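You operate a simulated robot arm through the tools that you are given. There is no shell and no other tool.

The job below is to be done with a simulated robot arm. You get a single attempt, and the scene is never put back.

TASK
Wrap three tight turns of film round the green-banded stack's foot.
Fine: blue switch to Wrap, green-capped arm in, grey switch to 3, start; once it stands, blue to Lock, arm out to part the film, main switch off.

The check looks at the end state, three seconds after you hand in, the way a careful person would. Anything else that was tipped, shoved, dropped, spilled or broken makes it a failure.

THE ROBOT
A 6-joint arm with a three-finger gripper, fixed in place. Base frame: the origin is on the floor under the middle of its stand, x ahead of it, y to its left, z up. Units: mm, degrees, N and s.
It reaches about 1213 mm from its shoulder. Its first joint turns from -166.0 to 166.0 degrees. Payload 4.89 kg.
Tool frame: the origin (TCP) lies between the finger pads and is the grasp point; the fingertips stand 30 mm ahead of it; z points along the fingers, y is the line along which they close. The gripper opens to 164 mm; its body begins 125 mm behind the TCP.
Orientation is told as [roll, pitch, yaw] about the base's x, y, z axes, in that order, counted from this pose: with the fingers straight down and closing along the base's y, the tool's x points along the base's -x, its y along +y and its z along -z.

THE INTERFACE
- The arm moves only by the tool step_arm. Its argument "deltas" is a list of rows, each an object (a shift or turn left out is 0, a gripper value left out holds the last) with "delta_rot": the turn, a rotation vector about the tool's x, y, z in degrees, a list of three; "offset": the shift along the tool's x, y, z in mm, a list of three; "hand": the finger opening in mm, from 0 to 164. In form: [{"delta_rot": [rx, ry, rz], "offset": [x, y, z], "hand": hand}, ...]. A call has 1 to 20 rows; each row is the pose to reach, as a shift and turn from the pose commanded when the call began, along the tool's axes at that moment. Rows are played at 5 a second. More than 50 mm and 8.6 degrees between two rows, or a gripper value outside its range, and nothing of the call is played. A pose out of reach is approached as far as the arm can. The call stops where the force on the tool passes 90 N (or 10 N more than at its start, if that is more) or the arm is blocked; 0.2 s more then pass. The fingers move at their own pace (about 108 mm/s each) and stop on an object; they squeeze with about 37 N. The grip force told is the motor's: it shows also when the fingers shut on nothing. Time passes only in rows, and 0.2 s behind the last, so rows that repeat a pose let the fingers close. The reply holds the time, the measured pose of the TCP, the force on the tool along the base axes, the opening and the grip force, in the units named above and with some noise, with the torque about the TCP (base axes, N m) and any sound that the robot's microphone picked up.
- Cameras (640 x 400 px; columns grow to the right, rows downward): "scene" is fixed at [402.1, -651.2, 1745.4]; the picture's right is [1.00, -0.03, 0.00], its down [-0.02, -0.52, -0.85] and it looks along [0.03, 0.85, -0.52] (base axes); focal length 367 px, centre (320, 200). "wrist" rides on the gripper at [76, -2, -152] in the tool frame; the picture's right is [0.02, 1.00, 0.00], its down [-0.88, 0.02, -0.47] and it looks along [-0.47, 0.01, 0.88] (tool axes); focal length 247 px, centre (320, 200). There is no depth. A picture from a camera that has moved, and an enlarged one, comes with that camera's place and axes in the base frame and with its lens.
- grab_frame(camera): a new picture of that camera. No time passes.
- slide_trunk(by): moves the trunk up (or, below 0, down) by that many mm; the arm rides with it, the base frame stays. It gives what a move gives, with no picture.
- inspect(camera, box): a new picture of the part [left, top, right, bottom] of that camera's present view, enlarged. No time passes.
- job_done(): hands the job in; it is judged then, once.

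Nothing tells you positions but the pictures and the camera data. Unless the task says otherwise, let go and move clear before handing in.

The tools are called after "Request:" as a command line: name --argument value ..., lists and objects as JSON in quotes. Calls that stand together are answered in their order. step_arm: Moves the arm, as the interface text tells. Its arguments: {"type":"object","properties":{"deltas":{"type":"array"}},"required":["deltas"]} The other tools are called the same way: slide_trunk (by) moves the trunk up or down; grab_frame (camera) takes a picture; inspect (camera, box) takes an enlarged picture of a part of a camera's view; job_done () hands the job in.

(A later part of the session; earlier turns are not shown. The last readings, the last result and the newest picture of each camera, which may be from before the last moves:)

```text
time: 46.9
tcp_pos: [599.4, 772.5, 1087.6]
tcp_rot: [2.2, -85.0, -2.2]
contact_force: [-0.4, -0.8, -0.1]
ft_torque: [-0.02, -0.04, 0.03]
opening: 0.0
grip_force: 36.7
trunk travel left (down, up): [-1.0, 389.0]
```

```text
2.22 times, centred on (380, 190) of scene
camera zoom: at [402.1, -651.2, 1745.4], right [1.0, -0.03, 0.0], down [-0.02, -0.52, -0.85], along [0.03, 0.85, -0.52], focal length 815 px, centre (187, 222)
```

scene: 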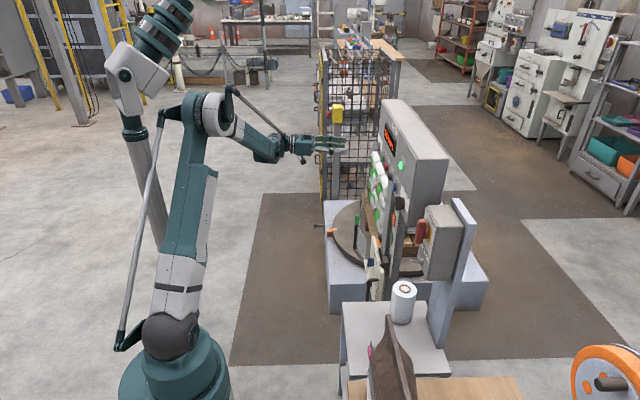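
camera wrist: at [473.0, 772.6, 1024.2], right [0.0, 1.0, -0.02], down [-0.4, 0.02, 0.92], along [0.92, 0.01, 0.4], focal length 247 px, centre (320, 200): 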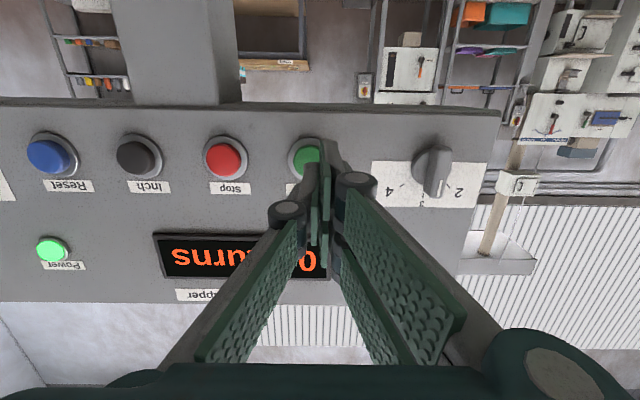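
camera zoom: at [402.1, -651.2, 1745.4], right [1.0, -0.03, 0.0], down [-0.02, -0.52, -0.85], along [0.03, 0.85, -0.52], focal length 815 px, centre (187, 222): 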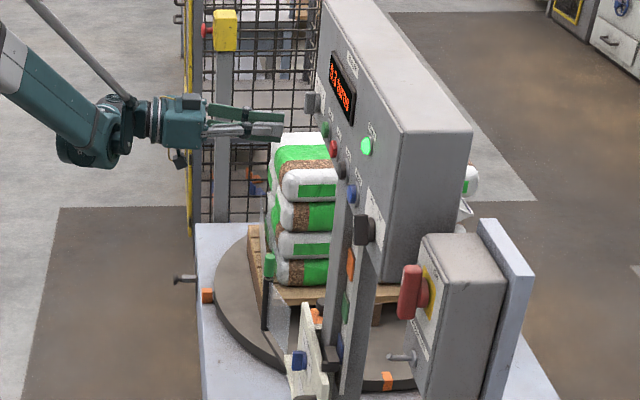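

The turntable is turning. I'll hold still and wait.

Request:
step_arm --deltas '[{"hand": 0}, {"hand": 0}, {"hand": 0}, {"hand": 0}, {"hand": 0}, {"hand": 0}, {"hand": 0}, {"hand": 0}, {"hand": 0}, {"hand": 0}, {"hand": 0}, {"hand": 0}, {"hand": 0}, {"hand": 0}, {"hand": 0}, {"hand": 0}, {"hand": 0}, {"hand": 0}, {"hand": 0}, {"hand": 0}]'

Request:
inspect --camera "scene" --box '[300, 100, 460, 280]'

Request:
inspect --camera "scene" --box '[370, 110, 420, 160]'

```text
time: 51.1
tcp_pos: [600.5, 773.1, 1087.4]
tcp_rot: [2.1, -84.9, -2.1]
contact_force: [0.3, 0.4, -0.6]
ft_torque: [0.0, 0.02, 0.01]
opening: 0.0
grip_force: 37.1
trunk travel left (down, up): [-1.0, 389.0]
```

```text
2.22 times, centred on (380, 190) of scene
camera zoom: at [402.1, -651.2, 1745.4], right [1.0, -0.03, 0.0], down [-0.02, -0.52, -0.85], along [0.03, 0.85, -0.52], focal length 815 px, centre (187, 222)
```

zoom: 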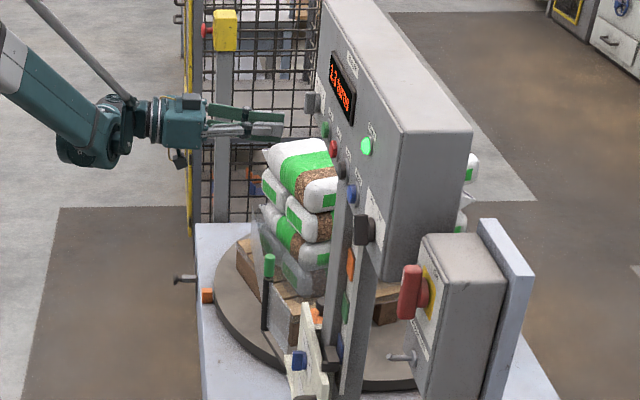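

```text
8.00 times, centred on (395, 135) of scene
camera zoom: at [402.1, -651.2, 1745.4], right [1.0, -0.03, 0.0], down [-0.02, -0.52, -0.85], along [0.03, 0.85, -0.52], focal length 2934 px, centre (-280, 720)
```

zoom: 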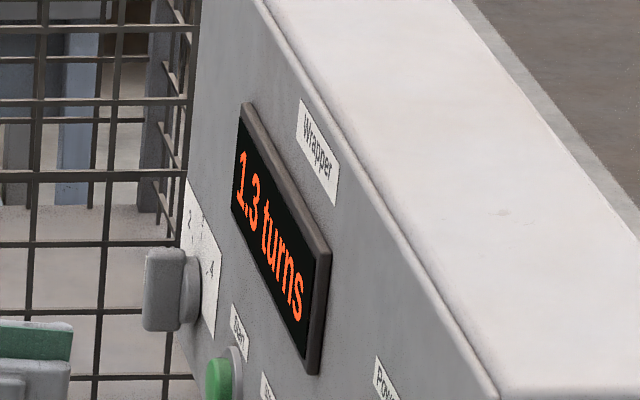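

1.3 turns so far, so I'll keep waiting.

Request:
step_arm --deltas '[{"hand": 0}, {"hand": 0}, {"hand": 0}, {"hand": 0}, {"hand": 0}, {"hand": 0}, {"hand": 0}, {"hand": 0}, {"hand": 0}, {"hand": 0}, {"hand": 0}, {"hand": 0}, {"hand": 0}, {"hand": 0}, {"hand": 0}, {"hand": 0}, {"hand": 0}, {"hand": 0}, {"hand": 0}, {"hand": 0}]'

Request:
step_arm --deltas '[{"hand": 0}, {"hand": 0}, {"hand": 0}, {"hand": 0}, {"hand": 0}, {"hand": 0}, {"hand": 0}, {"hand": 0}, {"hand": 0}, {"hand": 0}, {"hand": 0}, {"hand": 0}, {"hand": 0}, {"hand": 0}, {"hand": 0}, {"hand": 0}, {"hand": 0}, {"hand": 0}, {"hand": 0}, {"hand": 0}]'

Request:
inspect --camera "scene" --box '[300, 100, 460, 280]'

Request:
inspect --camera "scene" --box '[370, 110, 420, 160]'

```text
time: 55.3
tcp_pos: [598.7, 773.2, 1087.6]
tcp_rot: [2.1, -85.1, -2.1]
contact_force: [-0.6, 0.2, -0.3]
ft_torque: [0.01, -0.03, -0.03]
opening: 0.0
grip_force: 37.5
trunk travel left (down, up): [-1.0, 389.0]
```

```text
time: 59.5
tcp_pos: [599.9, 772.8, 1087.3]
tcp_rot: [2.1, -85.0, -2.1]
contact_force: [-0.1, -0.1, 0.2]
ft_torque: [-0.01, 0.01, -0.01]
opening: 0.0
grip_force: 36.6
trunk travel left (down, up): [-1.0, 389.0]
```

```text
2.22 times, centred on (380, 190) of scene
camera zoom: at [402.1, -651.2, 1745.4], right [1.0, -0.03, 0.0], down [-0.02, -0.52, -0.85], along [0.03, 0.85, -0.52], focal length 815 px, centre (187, 222)
```

zoom: 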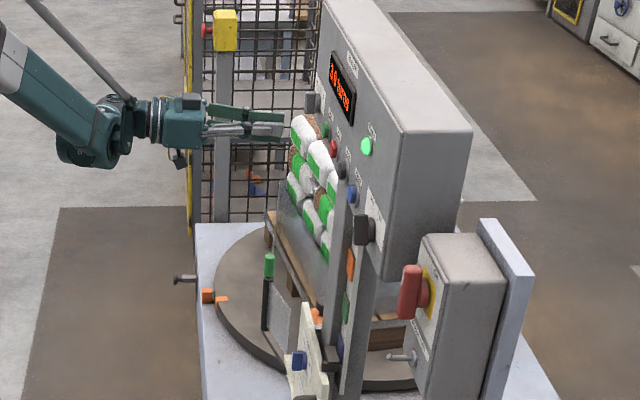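

```text
8.00 times, centred on (395, 135) of scene
camera zoom: at [402.1, -651.2, 1745.4], right [1.0, -0.03, 0.0], down [-0.02, -0.52, -0.85], along [0.03, 0.85, -0.52], focal length 2934 px, centre (-280, 720)
```

zoom: 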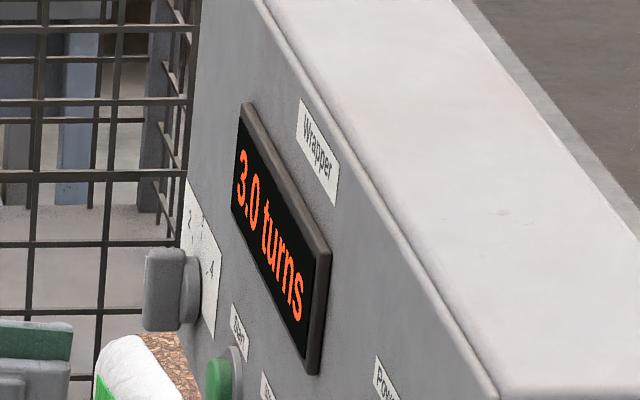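

The display reads 3.0 turns and the stack has stopped with its orange marks aligned. Next I'll go back down to the blue switch to turn it to Lock.

Request:
step_arm --deltas '[{"offset": [39, -10, -6], "delta_rot": [0.7, 1.5, 0.2], "hand": 0}, {"offset": [78, -19, -12], "delta_rot": [1.4, 3.1, 0.3]}, {"offset": [117, -29, -16], "delta_rot": [2.2, 4.6, 0.5], "hand": 30}, {"offset": [157, -38, -18], "delta_rot": [2.9, 6.2, 0.7], "hand": 60}, {"offset": [196, -48, -20], "delta_rot": [3.6, 7.7, 0.9]}, {"offset": [235, -57, -21], "delta_rot": [4.3, 9.3, 1.0]}, {"offset": [274, -67, -22], "delta_rot": [5.0, 10.8, 1.2]}, {"offset": [313, -76, -22], "delta_rot": [5.7, 12.4, 1.4]}, {"offset": [352, -86, -22], "delta_rot": [6.5, 13.9, 1.6]}, {"offset": [391, -95, -22], "delta_rot": [7.2, 15.5, 1.7]}, {"offset": [430, -105, -22], "delta_rot": [7.9, 17, 1.9]}]'

Request:
grab_frame --camera "wrist"

Request:
inspect --camera "scene" --box '[300, 100, 460, 280]'

```text
time: 61.9
tcp_pos: [541.0, 671.4, 661.4]
tcp_rot: [0.5, -68.0, -8.6]
contact_force: [-0.7, -1.3, 0.4]
ft_torque: [0.09, 0.12, 0.13]
opening: 60.1
grip_force: 0.0
trunk travel left (down, up): [-1.0, 389.0]
```

```text
taken
camera wrist: at [373.3, 692.8, 648.1], right [0.13, 0.99, -0.02], down [-0.1, 0.03, 0.99], along [0.99, -0.13, 0.11], focal length 247 px, centre (320, 200)
```

wrist: 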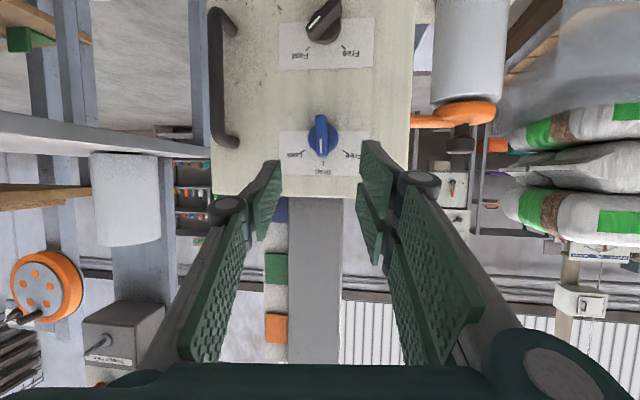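

```text
2.22 times, centred on (380, 190) of scene
camera zoom: at [402.1, -651.2, 1745.4], right [1.0, -0.03, 0.0], down [-0.02, -0.52, -0.85], along [0.03, 0.85, -0.52], focal length 815 px, centre (187, 222)
```

zoom: 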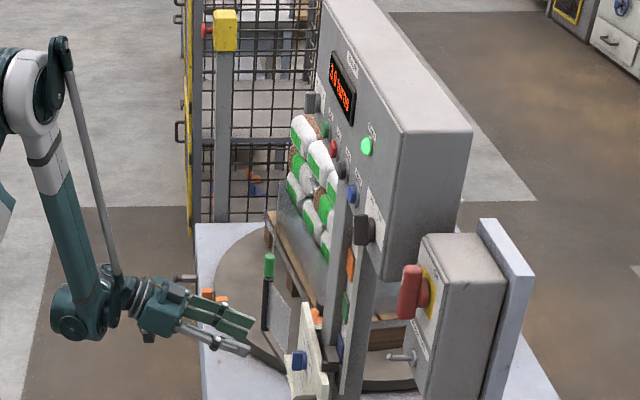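

The stack stands still. I'm approaching the blue knob again along the earlier line.

Request:
step_arm --deltas '[{"offset": [1, 0, 35], "hand": 55}, {"offset": [2, -1, 70], "hand": 55}, {"offset": [3, -1, 95], "hand": 55}]'

Request:
inspect --camera "wrist" --box '[200, 60, 440, 210]'

```text
time: 62.7
tcp_pos: [627.5, 657.5, 622.4]
tcp_rot: [0.6, -68.1, -8.6]
contact_force: [-0.5, -0.4, 0.7]
ft_torque: [0.02, 0.04, 0.04]
opening: 54.8
grip_force: 0.0
trunk travel left (down, up): [-1.0, 389.0]
```

```text
2.67 times, centred on (320, 135) of wrist
camera zoom: at [458.8, 679.3, 607.9], right [0.13, 0.99, -0.02], down [-0.11, 0.03, 0.99], along [0.99, -0.13, 0.11], focal length 659 px, centre (320, 373)
```

zoom: 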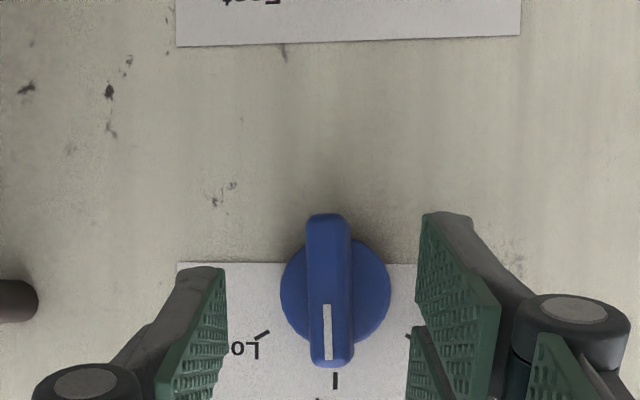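

Request:
step_arm --deltas '[{"offset": [2, -1, 11], "hand": 50}, {"offset": [3, -1, 11], "hand": 30}, {"offset": [3, -1, 11], "hand": 16}, {"offset": [3, -1, 11], "hand": 4}, {"offset": [3, -1, 11], "hand": 4}]'

Request:
inspect --camera "wrist" --box '[200, 60, 440, 210]'

Request:
inspect --camera "scene" --box '[330, 220, 410, 290]'

```text
time: 63.9
tcp_pos: [636.6, 656.9, 615.8]
tcp_rot: [0.5, -68.0, -8.5]
contact_force: [6.0, 30.4, 4.4]
ft_torque: [0.31, -0.2, 0.78]
opening: 16.6
grip_force: 15.8
trunk travel left (down, up): [-1.0, 389.0]
```

```text
2.67 times, centred on (320, 135) of wrist
camera zoom: at [467.6, 677.9, 601.3], right [0.13, 0.99, -0.02], down [-0.11, 0.03, 0.99], along [0.99, -0.13, 0.11], focal length 659 px, centre (320, 373)
```

zoom: 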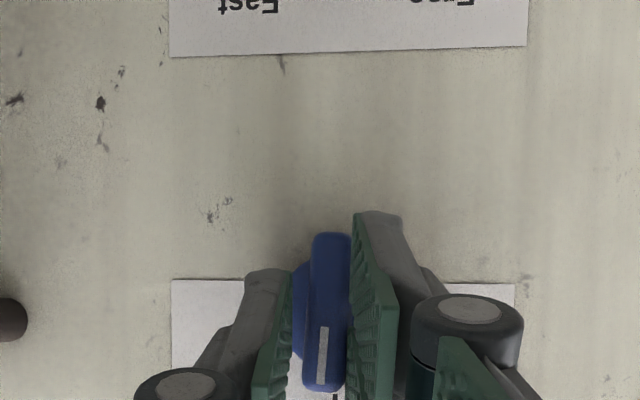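

```text
5.71 times, centred on (370, 255) of scene
camera zoom: at [402.1, -651.2, 1745.4], right [1.0, -0.03, 0.0], down [-0.02, -0.52, -0.85], along [0.03, 0.85, -0.52], focal length 2096 px, centre (34, -114)
```

zoom: 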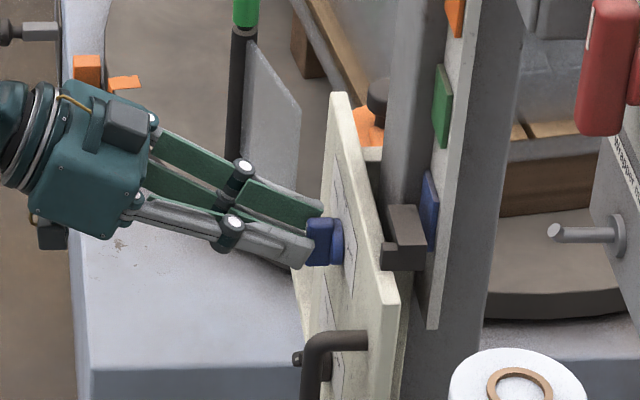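

The right pads press the bar with about 30 N and there's a gap on the left, so I'll recentre about 4 mm towards +y while keeping the grip.

Request:
step_arm --deltas '[{"offset": [0, 4, 0], "hand": 4}, {"offset": [0, 4, 0], "hand": 0}]'

Request:
inspect --camera "wrist" --box '[200, 60, 440, 210]'

```text
time: 64.5
tcp_pos: [636.0, 658.7, 615.8]
tcp_rot: [0.4, -68.0, -8.6]
contact_force: [6.8, 12.3, 2.5]
ft_torque: [0.09, -0.26, 0.39]
opening: 13.3
grip_force: 44.4
trunk travel left (down, up): [-1.0, 389.0]
```

```text
2.67 times, centred on (320, 135) of wrist
camera zoom: at [468.1, 680.1, 601.3], right [0.13, 0.99, -0.02], down [-0.1, 0.03, 0.99], along [0.99, -0.13, 0.11], focal length 659 px, centre (320, 373)
```

zoom: 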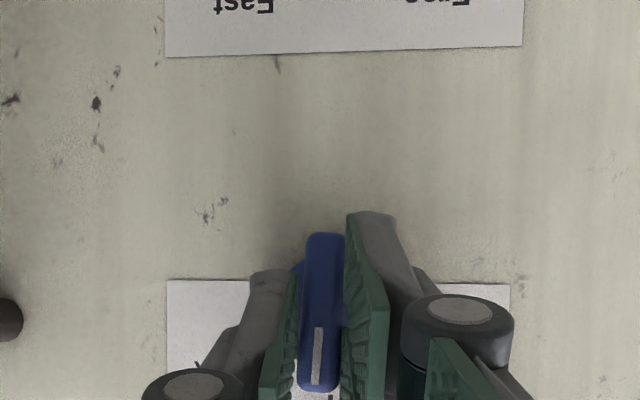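

Gripped firmly. I'll turn the hand about its own axis towards Lock, starting with 15°.

Request:
step_arm --deltas '[{"delta_rot": [0, 0, 7.5], "hand": 0}, {"delta_rot": [0, 0, 15], "hand": 0}]'

Request:
inspect --camera "wrist" --box '[200, 60, 440, 210]'

```text
time: 65.1
tcp_pos: [636.3, 657.6, 615.5]
tcp_rot: [33.0, -63.4, -44.0]
contact_force: [3.4, 7.9, -0.7]
ft_torque: [0.07, 0.76, 0.64]
opening: 13.5
grip_force: 44.9
trunk travel left (down, up): [-1.0, 389.0]
```

```text
2.67 times, centred on (320, 135) of wrist
camera zoom: at [471.5, 699.6, 603.3], right [0.23, 0.95, 0.22], down [-0.15, -0.19, 0.97], along [0.96, -0.25, 0.09], focal length 659 px, centre (320, 373)
```

zoom: 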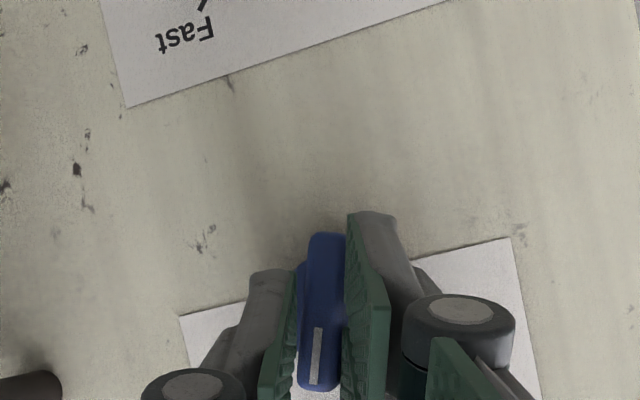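

The knob turns with the hand and in the right direction. Continuing.

Request:
step_arm --deltas '[{"delta_rot": [0, 0, 7.5], "hand": 0}, {"delta_rot": [0, 0, 15], "hand": 0}, {"delta_rot": [0, 0, 22.5], "hand": 0}]'

Request:
inspect --camera "wrist" --box '[200, 60, 440, 210]'

```text
time: 65.9
tcp_pos: [636.5, 657.4, 615.7]
tcp_rot: [56.6, -47.0, -72.2]
contact_force: [3.5, -0.3, 1.2]
ft_torque: [0.0, 0.66, 0.78]
opening: 13.6
grip_force: 44.8
trunk travel left (down, up): [-1.0, 389.0]
```

```text
2.67 times, centred on (320, 135) of wrist
camera zoom: at [480.0, 725.9, 615.0], right [0.33, 0.76, 0.55], down [-0.24, -0.5, 0.83], along [0.91, -0.41, 0.02], focal length 659 px, centre (320, 373)
```

zoom: 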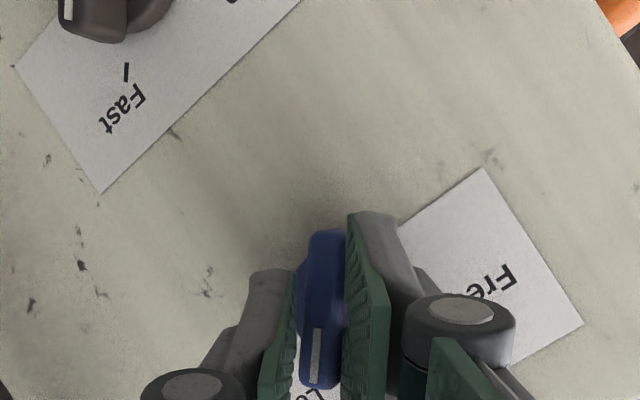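

Request:
step_arm --deltas '[{"delta_rot": [0, 0, 7.5], "hand": 0}, {"delta_rot": [0, 0, 15], "hand": 0}, {"delta_rot": [0, 0, 20], "hand": 0}]'

Request:
inspect --camera "wrist" --box '[200, 60, 440, 210]'

```text
time: 66.7
tcp_pos: [636.2, 661.4, 619.4]
tcp_rot: [64.8, -29.7, -84.6]
contact_force: [7.9, 37.0, 60.8]
ft_torque: [-1.43, -1.25, 1.62]
opening: 0.1
grip_force: 44.7
trunk travel left (down, up): [-1.0, 389.0]
```

```text
2.67 times, centred on (320, 135) of wrist
camera zoom: at [488.0, 745.0, 636.3], right [0.38, 0.5, 0.78], down [-0.36, -0.69, 0.63], along [0.85, -0.51, -0.08], focal length 659 px, centre (320, 373)
```

zoom: 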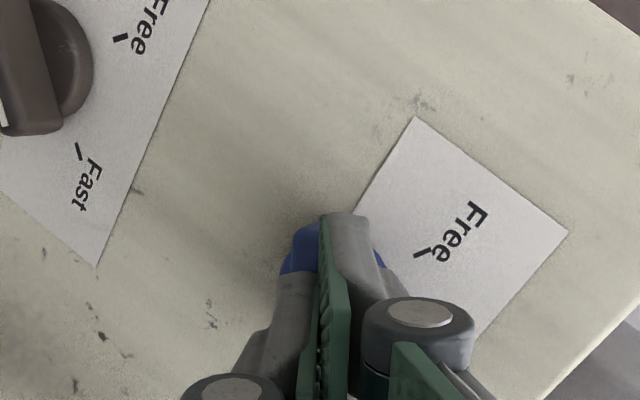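

The fingers slipped off near the end and now press on the knob at about 70 N. I'll pull straight back and look.

Request:
step_arm --deltas '[{"offset": [0, 0, -12], "hand": 0}, {"offset": [0, 0, -40], "hand": 10}, {"offset": [0, 0, -70], "hand": 60}]'

Request:
grab_frame --camera "wrist"

Request:
inspect --camera "scene" --box '[330, 220, 410, 290]'

```text
time: 67.5
tcp_pos: [572.6, 665.5, 642.0]
tcp_rot: [64.2, -29.7, -84.7]
contact_force: [0.8, 0.4, -0.8]
ft_torque: [-0.04, -0.09, -0.05]
opening: 60.5
grip_force: 0.0
trunk travel left (down, up): [-1.0, 389.0]
```

```text
taken
camera wrist: at [425.7, 750.9, 659.7], right [0.39, 0.5, 0.77], down [-0.36, -0.69, 0.63], along [0.85, -0.52, -0.09], focal length 247 px, centre (320, 200)
```

wrist: 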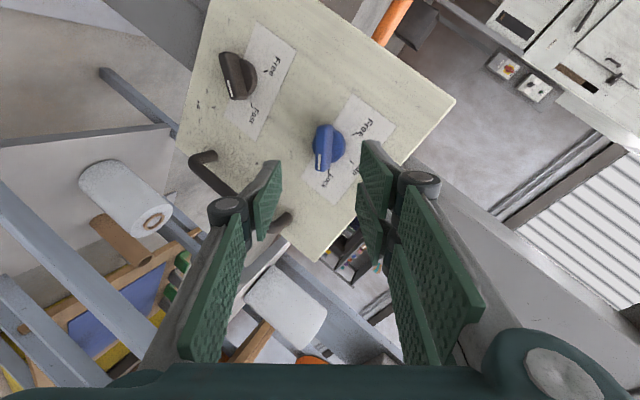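

```text
5.71 times, centred on (370, 255) of scene
camera zoom: at [402.1, -651.2, 1745.4], right [1.0, -0.03, 0.0], down [-0.02, -0.52, -0.85], along [0.03, 0.85, -0.52], focal length 2096 px, centre (34, -114)
```

zoom: 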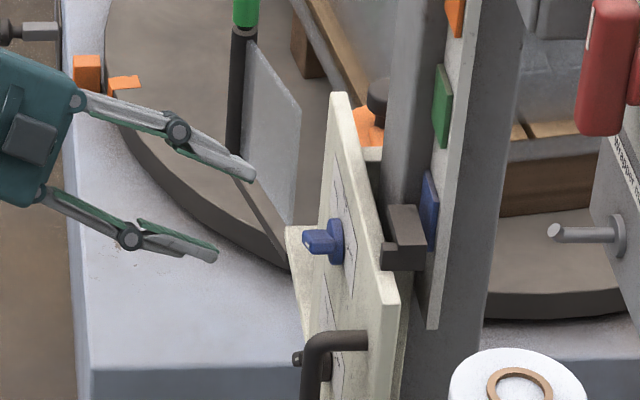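

Request:
inspect --camera "wrist" --box '[220, 60, 440, 240]'

```text
2.22 times, centred on (330, 150) of wrist
camera zoom: at [425.7, 750.9, 659.7], right [0.39, 0.5, 0.77], down [-0.36, -0.69, 0.63], along [0.85, -0.52, -0.09], focal length 549 px, centre (298, 311)
```

zoom: 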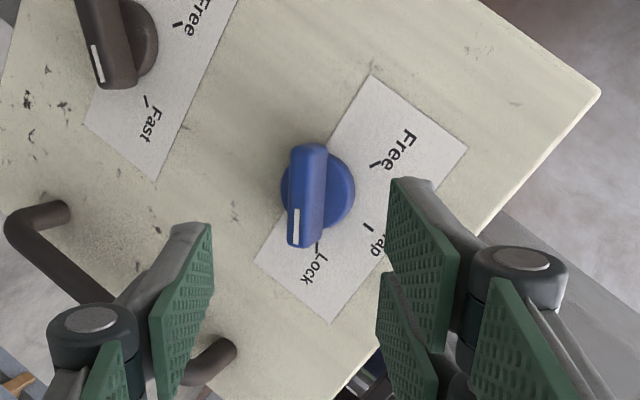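

The blue knob's bar lines up with the Lock tick and the carriage knob is still at Fast. Now I'll unroll the hand and move round to the green-capped handle to swing it out.

Request:
step_arm --deltas '[{"offset": [0, 0, -10], "delta_rot": [0, 0, -8.2], "hand": 60}, {"offset": [0, 0, -20], "delta_rot": [0, 0, -16.4]}, {"offset": [0, 0, -30], "delta_rot": [0, 0, -24.6]}, {"offset": [0, 0, -30], "delta_rot": [0, 0, -32.8]}, {"offset": [0, 0, -30], "delta_rot": [0, 0, -41]}, {"offset": [0, 0, -30], "delta_rot": [0, 0, -49.2]}, {"offset": [0, 0, -30], "delta_rot": [0, 0, -57.5]}]'

Request:
inspect --camera "wrist" --box '[200, 20, 440, 200]'

```text
time: 69.1
tcp_pos: [544.0, 670.7, 652.9]
tcp_rot: [0.1, -68.0, -8.2]
contact_force: [0.3, 1.4, 0.9]
ft_torque: [0.03, 0.04, -0.01]
opening: 60.3
grip_force: 0.0
trunk travel left (down, up): [-1.0, 389.0]
```

```text
2.22 times, centred on (320, 110) of wrist
camera zoom: at [375.3, 692.8, 639.6], right [0.13, 0.99, -0.02], down [-0.1, 0.03, 0.99], along [0.99, -0.13, 0.11], focal length 549 px, centre (320, 400)
```

zoom: 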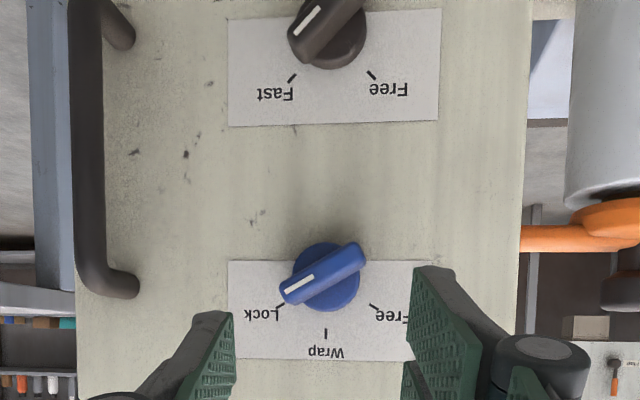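

Blue at Lock confirmed. Moving to in front of the green-capped handle.

Request:
step_arm --deltas '[{"offset": [2, 40, -7], "delta_rot": [-2.6, 1, -1.3], "hand": 60}, {"offset": [4, 80, -14], "delta_rot": [-5.2, 2, -2.6]}, {"offset": [6, 121, -21], "delta_rot": [-7.8, 3, -3.8]}, {"offset": [8, 161, -29], "delta_rot": [-10.5, 4, -5.1], "hand": 80}, {"offset": [11, 201, -36], "delta_rot": [-13.1, 5, -6.4]}, {"offset": [13, 241, -43], "delta_rot": [-15.7, 6, -7.7]}, {"offset": [15, 282, -50], "delta_rot": [-18.3, 7, -8.9]}, {"offset": [17, 322, -57], "delta_rot": [-20.9, 8, -10.2]}]'

Request:
grab_frame --camera "wrist"

Request:
inspect --camera "scene" --box '[290, 180, 420, 300]'

```text
time: 70.9
tcp_pos: [534.1, 1000.2, 660.8]
tcp_rot: [0.5, -59.9, 14.8]
contact_force: [1.0, -0.5, -0.2]
ft_torque: [-0.01, 0.08, 0.04]
opening: 80.2
grip_force: 0.1
trunk travel left (down, up): [-1.0, 389.0]
```

```text
taken
camera wrist: at [370.1, 953.3, 671.0], right [-0.27, 0.96, -0.02], down [0.03, 0.02, 1.0], along [0.96, 0.27, -0.03], focal length 247 px, centre (320, 200)
```

wrist: 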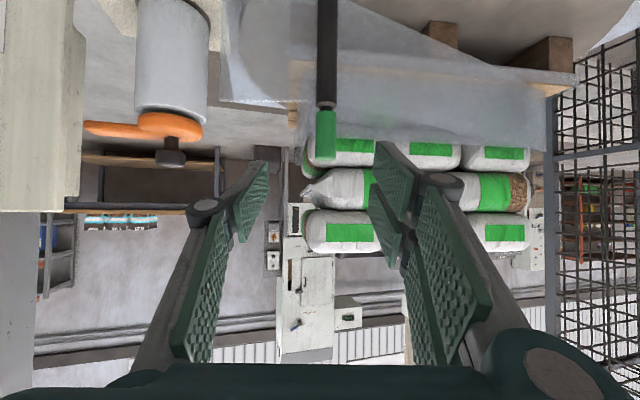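

```text
3.33 times, centred on (355, 240) of scene
camera zoom: at [402.1, -651.2, 1745.4], right [1.0, -0.03, 0.0], down [-0.02, -0.52, -0.85], along [0.03, 0.85, -0.52], focal length 1222 px, centre (203, 67)
```

zoom: 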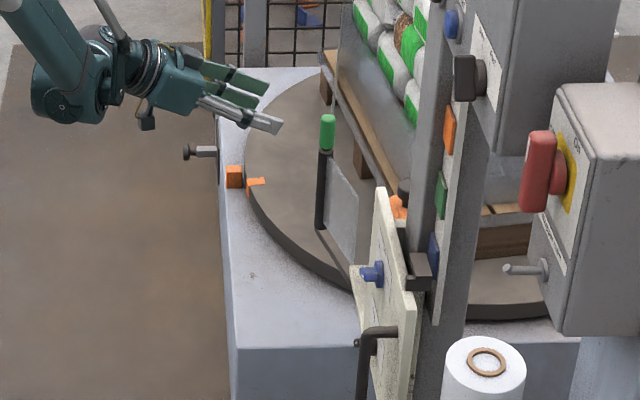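

The wrapped film shows round the foot of the stack. I'm advancing on the cap as before.

Request:
step_arm --deltas '[{"offset": [1, 1, 45], "hand": 70}, {"offset": [2, 2, 90], "hand": 60}, {"offset": [3, 4, 125], "hand": 55}, {"offset": [3.4, 4, 147], "hand": 55}]'

Request:
grab_frame --camera "wrist"

```text
time: 71.9
tcp_pos: [652.2, 1037.5, 583.5]
tcp_rot: [0.4, -60.0, 14.7]
contact_force: [-0.8, -0.1, 1.3]
ft_torque: [0.01, 0.08, 0.05]
opening: 54.9
grip_force: 0.0
trunk travel left (down, up): [-1.0, 389.0]
```

```text
taken
camera wrist: at [487.8, 991.2, 593.6], right [-0.27, 0.96, -0.02], down [0.03, 0.02, 1.0], along [0.96, 0.27, -0.03], focal length 247 px, centre (320, 200)
```

wrist: 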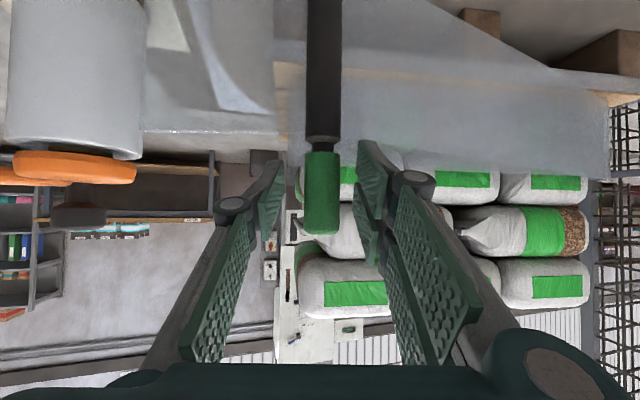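

Well centred. I'll grip the cap, then swing back out along the fitted arc (TCP circle centre (676, 913), radius 127).

Request:
step_arm --deltas '[{"hand": 30}, {"hand": 10}, {"hand": 0}, {"hand": 0}]'

Request:
step_arm --deltas '[{"offset": [5, 0.2, -8.8], "hand": 0}, {"offset": [10.1, 0.4, -17.6], "hand": 0}, {"offset": [21, -3.5, -36.5], "hand": 0}, {"offset": [31.5, -11.1, -54.5], "hand": 0}]'

Request:
inspect --camera "scene" --box '[290, 180, 420, 300]'

```text
time: 72.9
tcp_pos: [651.1, 1038.6, 582.3]
tcp_rot: [0.5, -60.1, 14.9]
contact_force: [-8.6, 28.9, 3.0]
ft_torque: [1.26, 0.51, 0.23]
opening: 24.6
grip_force: 45.3
trunk travel left (down, up): [-1.0, 389.0]
```

```text
time: 73.9
tcp_pos: [592.5, 1008.1, 582.6]
tcp_rot: [0.4, -59.9, 14.8]
contact_force: [-6.6, 13.5, 4.2]
ft_torque: [0.16, 0.39, 0.62]
opening: 25.0
grip_force: 44.9
trunk travel left (down, up): [-1.0, 389.0]
```

```text
3.33 times, centred on (355, 240) of scene
camera zoom: at [402.1, -651.2, 1745.4], right [1.0, -0.03, 0.0], down [-0.02, -0.52, -0.85], along [0.03, 0.85, -0.52], focal length 1222 px, centre (203, 67)
```

zoom: 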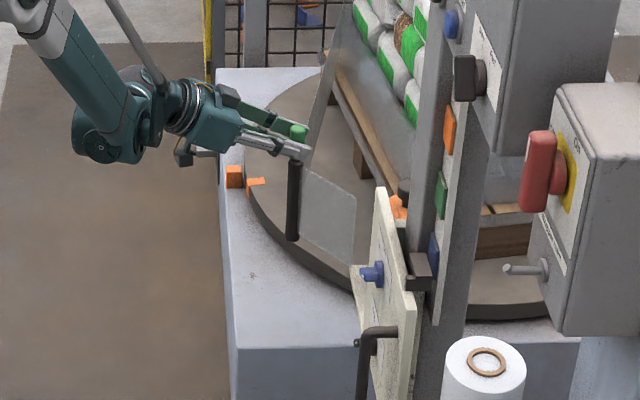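

Swinging out smoothly with the film stretching. Continuing.

Request:
step_arm --deltas '[{"offset": [4.8, -5.5, -8.3], "hand": 0}, {"offset": [9.6, -11.1, -16.6], "hand": 0}, {"offset": [18.1, -25.3, -31.3], "hand": 0}, {"offset": [25.2, -42.4, -43.7], "hand": 0}]'

Request:
inspect --camera "scene" --box '[290, 180, 420, 300]'

```text
time: 74.9
tcp_pos: [555.7, 954.0, 583.3]
tcp_rot: [0.4, -59.8, 14.8]
contact_force: [-13.6, 9.2, -8.5]
ft_torque: [0.02, 0.82, 0.43]
opening: 24.5
grip_force: 45.0
trunk travel left (down, up): [-1.0, 389.0]
```

```text
3.33 times, centred on (355, 240) of scene
camera zoom: at [402.1, -651.2, 1745.4], right [1.0, -0.03, 0.0], down [-0.02, -0.52, -0.85], along [0.03, 0.85, -0.52], focal length 1222 px, centre (203, 67)
```

zoom: 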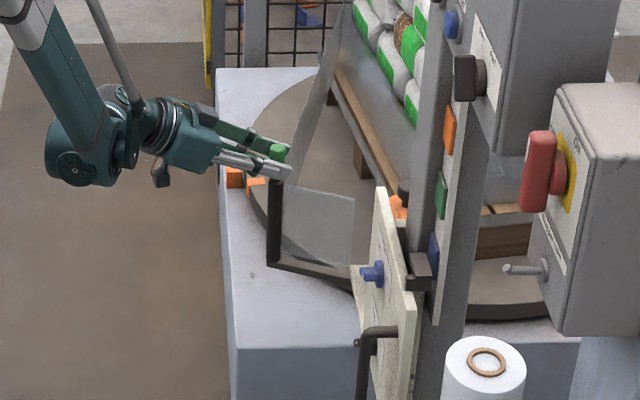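

Request:
step_arm --deltas '[{"offset": [2.8, -9.6, -4.8], "hand": 0}, {"offset": [5.6, -19.2, -9.6], "hand": 0}, {"offset": [7.5, -29.6, -12.9], "hand": 0}, {"offset": [9.3, -40, -16.2], "hand": 0}]'

Request:
inspect --camera "scene" --box '[290, 180, 420, 300]'

```text
time: 75.9
tcp_pos: [548.7, 910.0, 584.2]
tcp_rot: [0.3, -59.9, 14.8]
contact_force: [-8.7, 2.5, -0.3]
ft_torque: [0.62, 0.3, 0.19]
opening: 24.8
grip_force: 44.6
trunk travel left (down, up): [-1.0, 389.0]
```

```text
3.33 times, centred on (355, 240) of scene
camera zoom: at [402.1, -651.2, 1745.4], right [1.0, -0.03, 0.0], down [-0.02, -0.52, -0.85], along [0.03, 0.85, -0.52], focal length 1222 px, centre (203, 67)
```

zoom: 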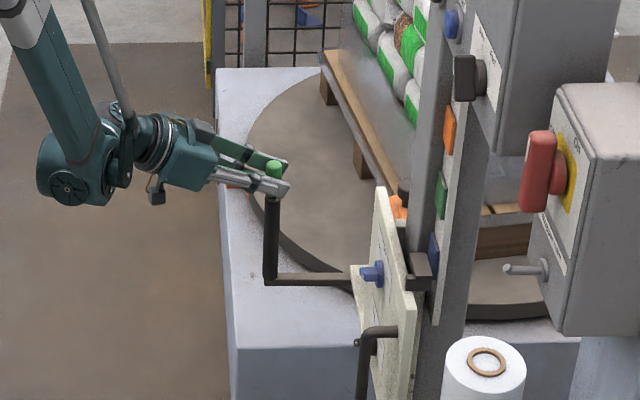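

The film has parted. I'll bring the arm fully back to its original out position.

Request:
step_arm --deltas '[{"offset": [0.8, -5.8, -1.3], "hand": 0}, {"offset": [1.2, -9.6, -2.2], "hand": 0}]'

```text
time: 76.5
tcp_pos: [548.9, 902.7, 583.6]
tcp_rot: [0.6, -60.1, 14.9]
contact_force: [29.8, 61.3, 5.7]
ft_torque: [1.74, -0.74, 0.13]
opening: 24.6
grip_force: 45.2
trunk travel left (down, up): [-1.0, 389.0]
```

The outer stop is reached. I'll relax, open, and withdraw.

Request:
step_arm --deltas '[{"offset": [-0.9, 6.8, 1.6], "hand": 0}, {"offset": [-0.9, 6.8, 1.6], "hand": 30}, {"offset": [-0.9, 6.8, 1.6], "hand": 70}, {"offset": [-0.9, 6.8, 1.6], "hand": 90}, {"offset": [-0.9, 6.8, -35], "hand": 90}, {"offset": [-0.9, 6.8, -80], "hand": 90}, {"offset": [-0.9, 6.8, -120], "hand": 90}]'

Request:
grab_frame --camera "wrist"

Request:
inspect --camera "scene" --box '[290, 100, 460, 300]'

```text
time: 78.1
tcp_pos: [447.3, 880.5, 642.2]
tcp_rot: [0.4, -60.0, 14.7]
contact_force: [0.5, 0.1, -1.0]
ft_torque: [0.01, -0.08, -0.06]
opening: 90.1
grip_force: 0.1
trunk travel left (down, up): [-1.0, 389.0]
```

```text
taken
camera wrist: at [282.7, 833.9, 653.0], right [-0.27, 0.96, -0.02], down [0.03, 0.02, 1.0], along [0.96, 0.27, -0.03], focal length 247 px, centre (320, 200)
```

wrist: 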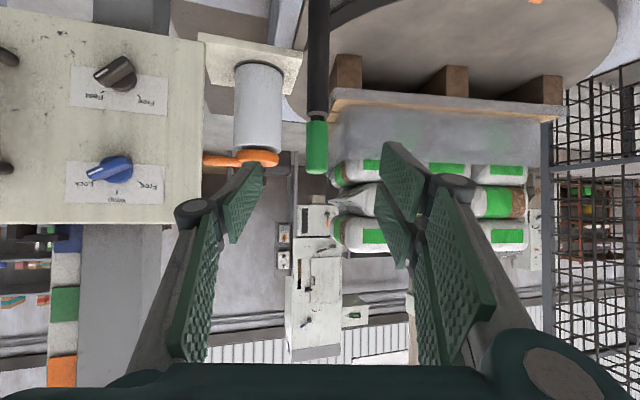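

```text
2.00 times, centred on (375, 200) of scene
camera zoom: at [402.1, -651.2, 1745.4], right [1.0, -0.03, 0.0], down [-0.02, -0.52, -0.85], along [0.03, 0.85, -0.52], focal length 733 px, centre (210, 200)
```

zoom: 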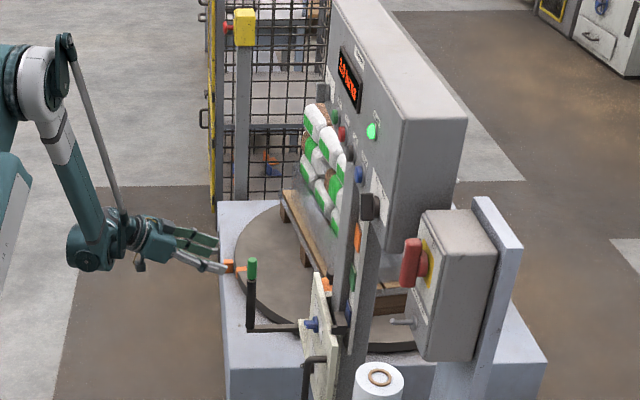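

The film is parted, the arm is out and blue is at Lock. Last job is the main switch, the red handle at about (736, 236, 1084). I'll travel up and across in front of the panel, keeping well clear.

Request:
step_arm --deltas '[{"offset": [-31, -27, -22], "delta_rot": [1.1, -2.2, 0.4], "hand": 60}, {"offset": [-62, -53, -43], "delta_rot": [2.1, -4.4, 0.8]}, {"offset": [-93, -80, -65], "delta_rot": [3.2, -6.7, 1.2]}, {"offset": [-124, -107, -86], "delta_rot": [4.3, -8.9, 1.6]}, {"offset": [-155, -134, -108], "delta_rot": [5.3, -11.1, 1.9]}, {"offset": [-186, -160, -129], "delta_rot": [6.4, -13.3, 2.3]}, {"offset": [-216, -187, -151], "delta_rot": [7.5, -15.6, 2.7]}, {"offset": [-247, -214, -173], "delta_rot": [8.5, -17.8, 3.1]}, {"offset": [-278, -240, -194], "delta_rot": [9.6, -20, 3.5]}]'

```text
time: 80.3
tcp_pos: [501.7, 674.9, 961.3]
tcp_rot: [1.4, -80.1, 2.9]
contact_force: [-0.6, -0.4, 0.4]
ft_torque: [-0.01, 0.12, 0.14]
opening: 60.1
grip_force: 0.1
trunk travel left (down, up): [-1.0, 389.0]
stopped in row 9: the arm was blocked; the commanded pose is now the measured one
```

The arm reports being blocked in open space again. I'll look before moving on.

Request:
grab_frame --camera "scene"

Request:
grab_frame --camera "wrist"

```text
taken
```

scene: 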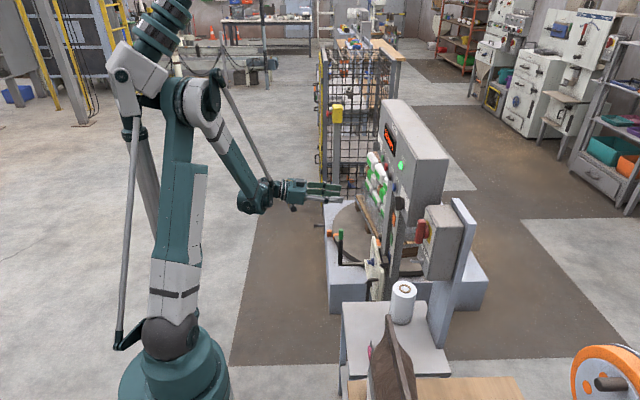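

```text
taken
camera wrist: at [338.6, 659.8, 912.2], right [-0.08, 1.0, -0.02], down [-0.31, -0.01, 0.95], along [0.95, 0.08, 0.31], focal length 247 px, centre (320, 200)
```

wrist: 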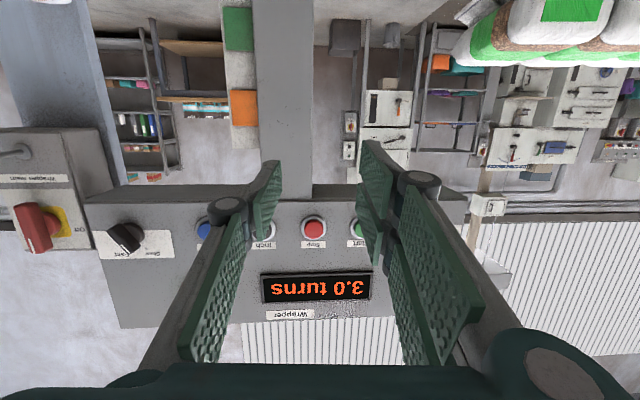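

There's a fixed column-like unit behind the elbow, and the elbow probably touched it when the arm pointed too far left. Moving right (lower azimuth) takes it away, so I'll go forward and right in two stages.

Request:
step_arm --deltas '[{"offset": [-10, -15, 15], "delta_rot": [0.5, -0.5, 0]}, {"offset": [-24, -40, 30], "delta_rot": [1, -1, 0.1]}, {"offset": [-38, -75, 42], "delta_rot": [2, -2, 0.2]}, {"offset": [-52, -110, 52], "delta_rot": [2.5, -3, 0.3]}, {"offset": [-66, -145, 58], "delta_rot": [3, -4, 0.4]}, {"offset": [-81, -181, 62], "delta_rot": [4, -5, 0.5]}]'

Request:
grab_frame --camera "scene"

```text
time: 81.7
tcp_pos: [585.7, 500.2, 1031.6]
tcp_rot: [1.3, -85.1, -0.8]
contact_force: [-0.2, 1.6, -0.6]
ft_torque: [-0.04, -0.09, -0.32]
opening: 60.0
grip_force: 0.1
trunk travel left (down, up): [-1.0, 389.0]
```

```text
taken
```

scene: 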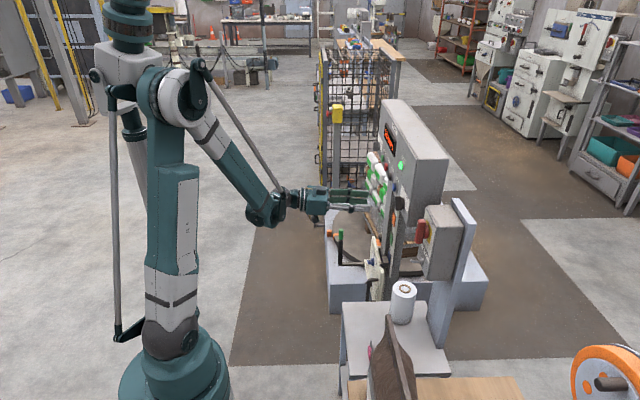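

That unit moves with the arm, so it's the arm's own counterweight. The move went fine. Now on towards the main switch.

Request:
step_arm --deltas '[{"offset": [-9, -37, 4]}, {"offset": [-17, -74, 8]}, {"offset": [-26, -111, 12]}, {"offset": [-35, -149, 16]}, {"offset": [-43, -186, 20]}, {"offset": [-52, -223, 24]}, {"offset": [-60, -258, 28]}]'

Request:
grab_frame --camera "wrist"

Request:
grab_frame --camera "scene"

```text
time: 83.3
tcp_pos: [623.7, 238.8, 1086.4]
tcp_rot: [1.7, -85.0, -1.3]
contact_force: [0.6, 1.4, 0.6]
ft_torque: [-0.04, -0.05, -0.23]
opening: 59.9
grip_force: 0.0
trunk travel left (down, up): [-1.0, 389.0]
```

```text
taken
camera wrist: at [464.4, 236.2, 1023.8], right [-0.01, 1.0, -0.02], down [-0.39, 0.01, 0.92], along [0.92, 0.01, 0.39], focal length 247 px, centre (320, 200)
```

wrist: 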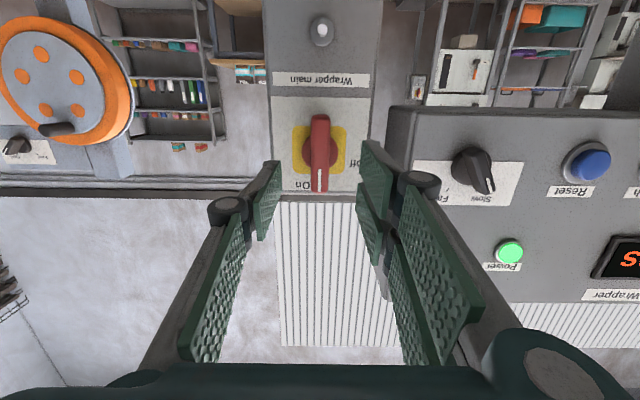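

```text
taken
```

scene: 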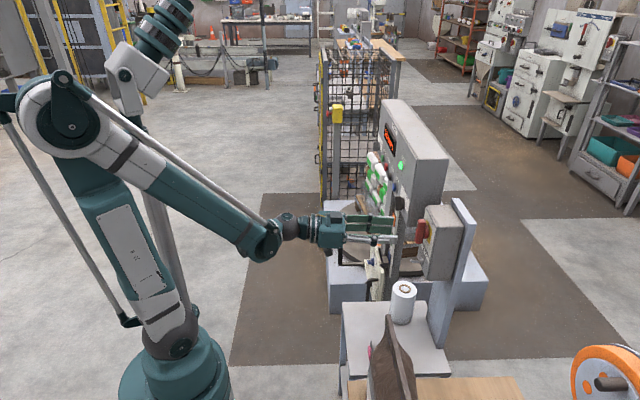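

The red handle is right ahead, pointing up at On, with Off towards +y. Before going on I want to check the teal/grey unit at upper left of the scene, and the switch itself.

Request:
inspect --camera "scene" --box '[0, 0, 260, 220]'

Request:
inspect --camera "wrist" --box '[240, 60, 400, 210]'

Request:
inspect --camera "scene" --box '[370, 190, 480, 290]'

```text
1.82 times, centred on (130, 110) of scene
camera zoom: at [402.1, -651.2, 1745.4], right [1.0, -0.03, 0.0], down [-0.02, -0.52, -0.85], along [0.03, 0.85, -0.52], focal length 667 px, centre (666, 364)
```

zoom: 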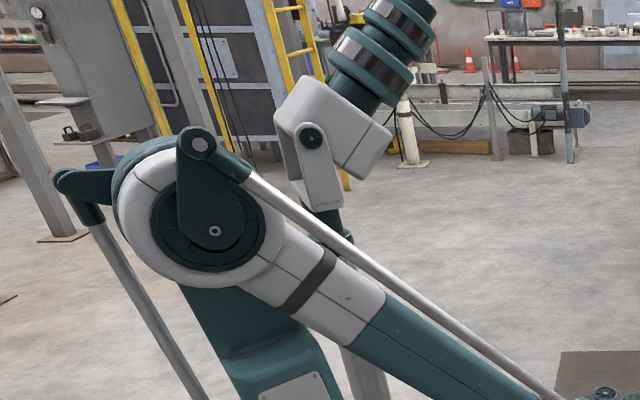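

```text
2.67 times, centred on (320, 135) of wrist
camera zoom: at [464.4, 236.2, 1023.8], right [-0.01, 1.0, -0.02], down [-0.39, 0.01, 0.92], along [0.92, 0.01, 0.39], focal length 659 px, centre (320, 373)
```

zoom: 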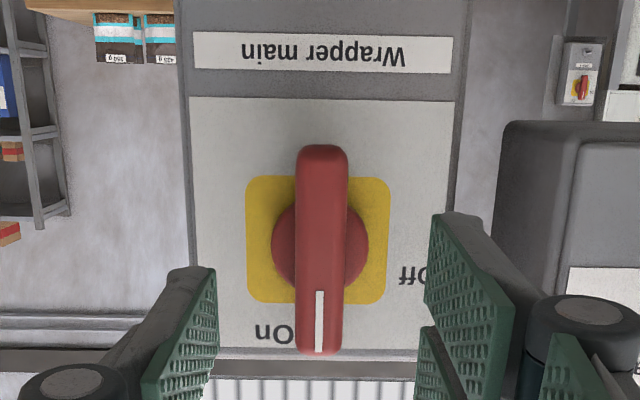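

```text
4.00 times, centred on (425, 240) of scene
camera zoom: at [402.1, -651.2, 1745.4], right [1.0, -0.03, 0.0], down [-0.02, -0.52, -0.85], along [0.03, 0.85, -0.52], focal length 1467 px, centre (-100, 40)
```

zoom: 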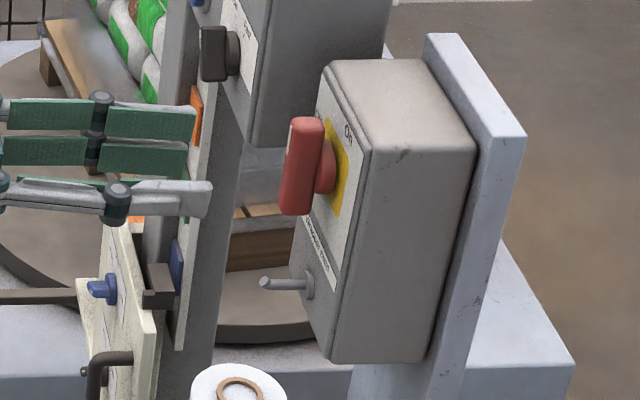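

The red handle is upright at On, with Off about 90° towards +y. It's aligned with the hand, so I'll advance with the fingers straddling it.

Request:
step_arm --deltas '[{"offset": [0, 0, 25], "hand": 60}, {"offset": [0, 0, 50]}, {"offset": [0, 0, 65]}]'

Request:
inspect --camera "wrist" --box '[240, 60, 400, 210]'

Request:
inspect --camera "scene" --box '[370, 190, 480, 290]'

```text
time: 84.1
tcp_pos: [685.8, 238.4, 1084.0]
tcp_rot: [2.0, -84.9, -1.8]
contact_force: [-0.8, -0.3, 1.0]
ft_torque: [0.05, 0.04, 0.09]
opening: 60.1
grip_force: 0.0
trunk travel left (down, up): [-1.0, 389.0]
```

```text
2.67 times, centred on (320, 135) of wrist
camera zoom: at [528.2, 235.9, 1020.2], right [-0.01, 1.0, -0.02], down [-0.39, 0.01, 0.92], along [0.92, 0.01, 0.39], focal length 659 px, centre (320, 373)
```

zoom: 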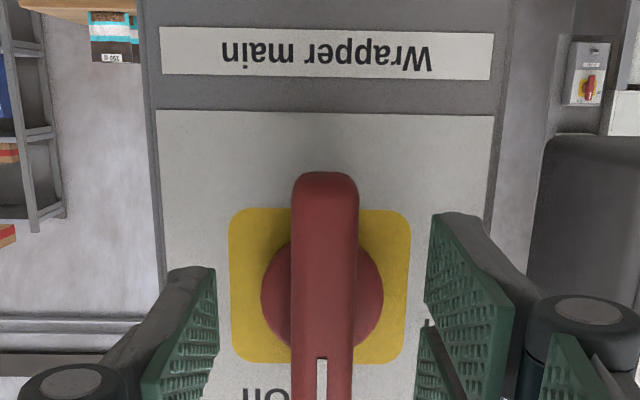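

```text
4.00 times, centred on (425, 240) of scene
camera zoom: at [402.1, -651.2, 1745.4], right [1.0, -0.03, 0.0], down [-0.02, -0.52, -0.85], along [0.03, 0.85, -0.52], focal length 1467 px, centre (-100, 40)
```

zoom: 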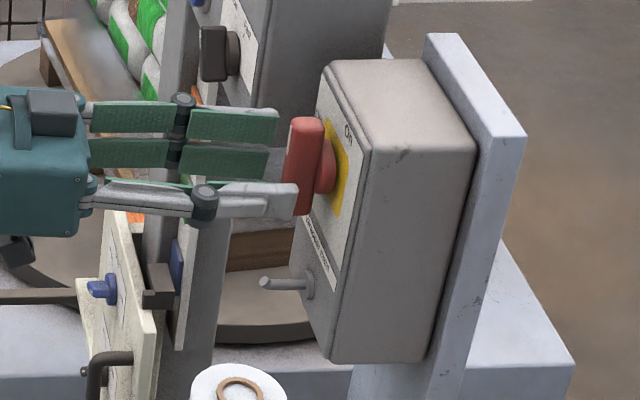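

Request:
step_arm --deltas '[{"offset": [1, 0, 9], "hand": 60}, {"offset": [2, 0, 18], "hand": 50}, {"offset": [2, 0, 18], "hand": 35}, {"offset": [2, 0, 18], "hand": 24}]'

Request:
inspect --camera "wrist" --box '[240, 60, 400, 210]'

Request:
inspect --camera "scene" --box '[370, 190, 480, 290]'

```text
time: 85.1
tcp_pos: [706.2, 239.2, 1079.0]
tcp_rot: [2.0, -85.0, -1.7]
contact_force: [0.0, -0.3, -0.4]
ft_torque: [0.04, -0.01, 0.02]
opening: 23.7
grip_force: 0.1
trunk travel left (down, up): [-1.0, 389.0]
```

```text
2.67 times, centred on (320, 135) of wrist
camera zoom: at [546.8, 236.3, 1016.5], right [-0.01, 1.0, -0.02], down [-0.39, 0.01, 0.92], along [0.92, 0.01, 0.39], focal length 659 px, centre (320, 373)
```

zoom: 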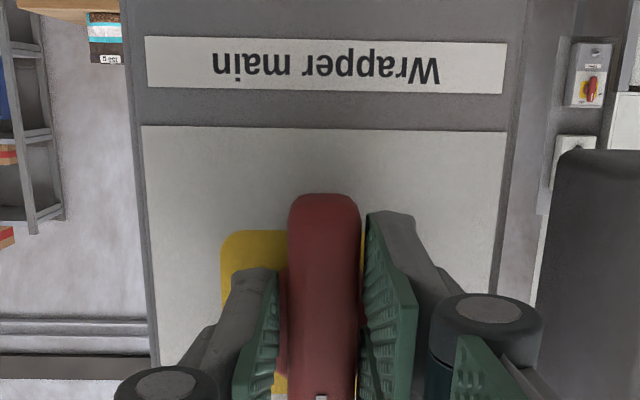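

```text
4.00 times, centred on (425, 240) of scene
camera zoom: at [402.1, -651.2, 1745.4], right [1.0, -0.03, 0.0], down [-0.02, -0.52, -0.85], along [0.03, 0.85, -0.52], focal length 1467 px, centre (-100, 40)
```

zoom: 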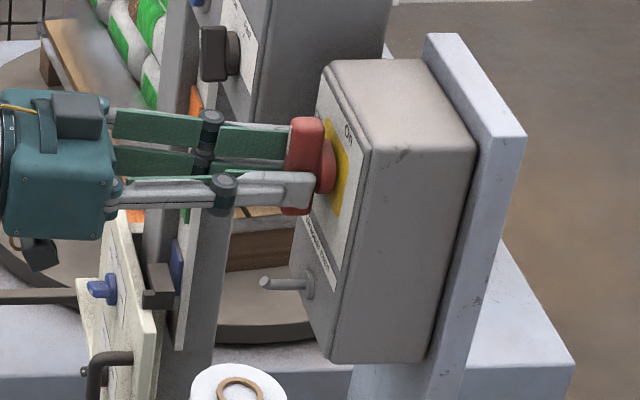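

The fingers straddle the handle with good overlap. Now I'll grip and turn it towards Off.

Request:
step_arm --deltas '[{"hand": 12}, {"hand": 0}, {"hand": 0}]'

Request:
step_arm --deltas '[{"delta_rot": [0, 0, -7.5], "hand": 0}, {"delta_rot": [0, 0, -15], "hand": 0}]'

Request:
inspect --camera "wrist" --box '[240, 60, 400, 210]'

```text
time: 85.9
tcp_pos: [705.7, 240.2, 1078.7]
tcp_rot: [1.7, -85.0, -1.5]
contact_force: [2.5, 8.4, 3.1]
ft_torque: [-0.13, 0.01, 0.28]
opening: 20.0
grip_force: 45.1
trunk travel left (down, up): [-1.0, 389.0]
```

```text
time: 86.5
tcp_pos: [705.1, 237.9, 1079.1]
tcp_rot: [-71.3, -74.3, 72.1]
contact_force: [7.5, -2.6, 17.1]
ft_torque: [0.07, 0.23, -0.69]
opening: 20.0
grip_force: 45.3
trunk travel left (down, up): [-1.0, 389.0]
```

```text
2.67 times, centred on (320, 135) of wrist
camera zoom: at [547.2, 215.4, 1019.6], right [-0.03, 0.96, -0.28], down [-0.4, 0.24, 0.88], along [0.92, 0.14, 0.38], focal length 659 px, centre (320, 373)
```

zoom: 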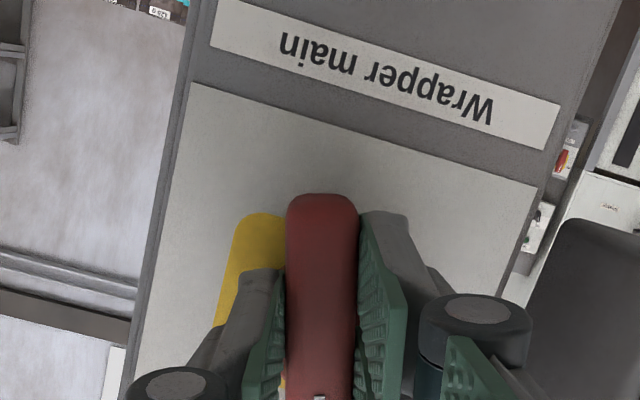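

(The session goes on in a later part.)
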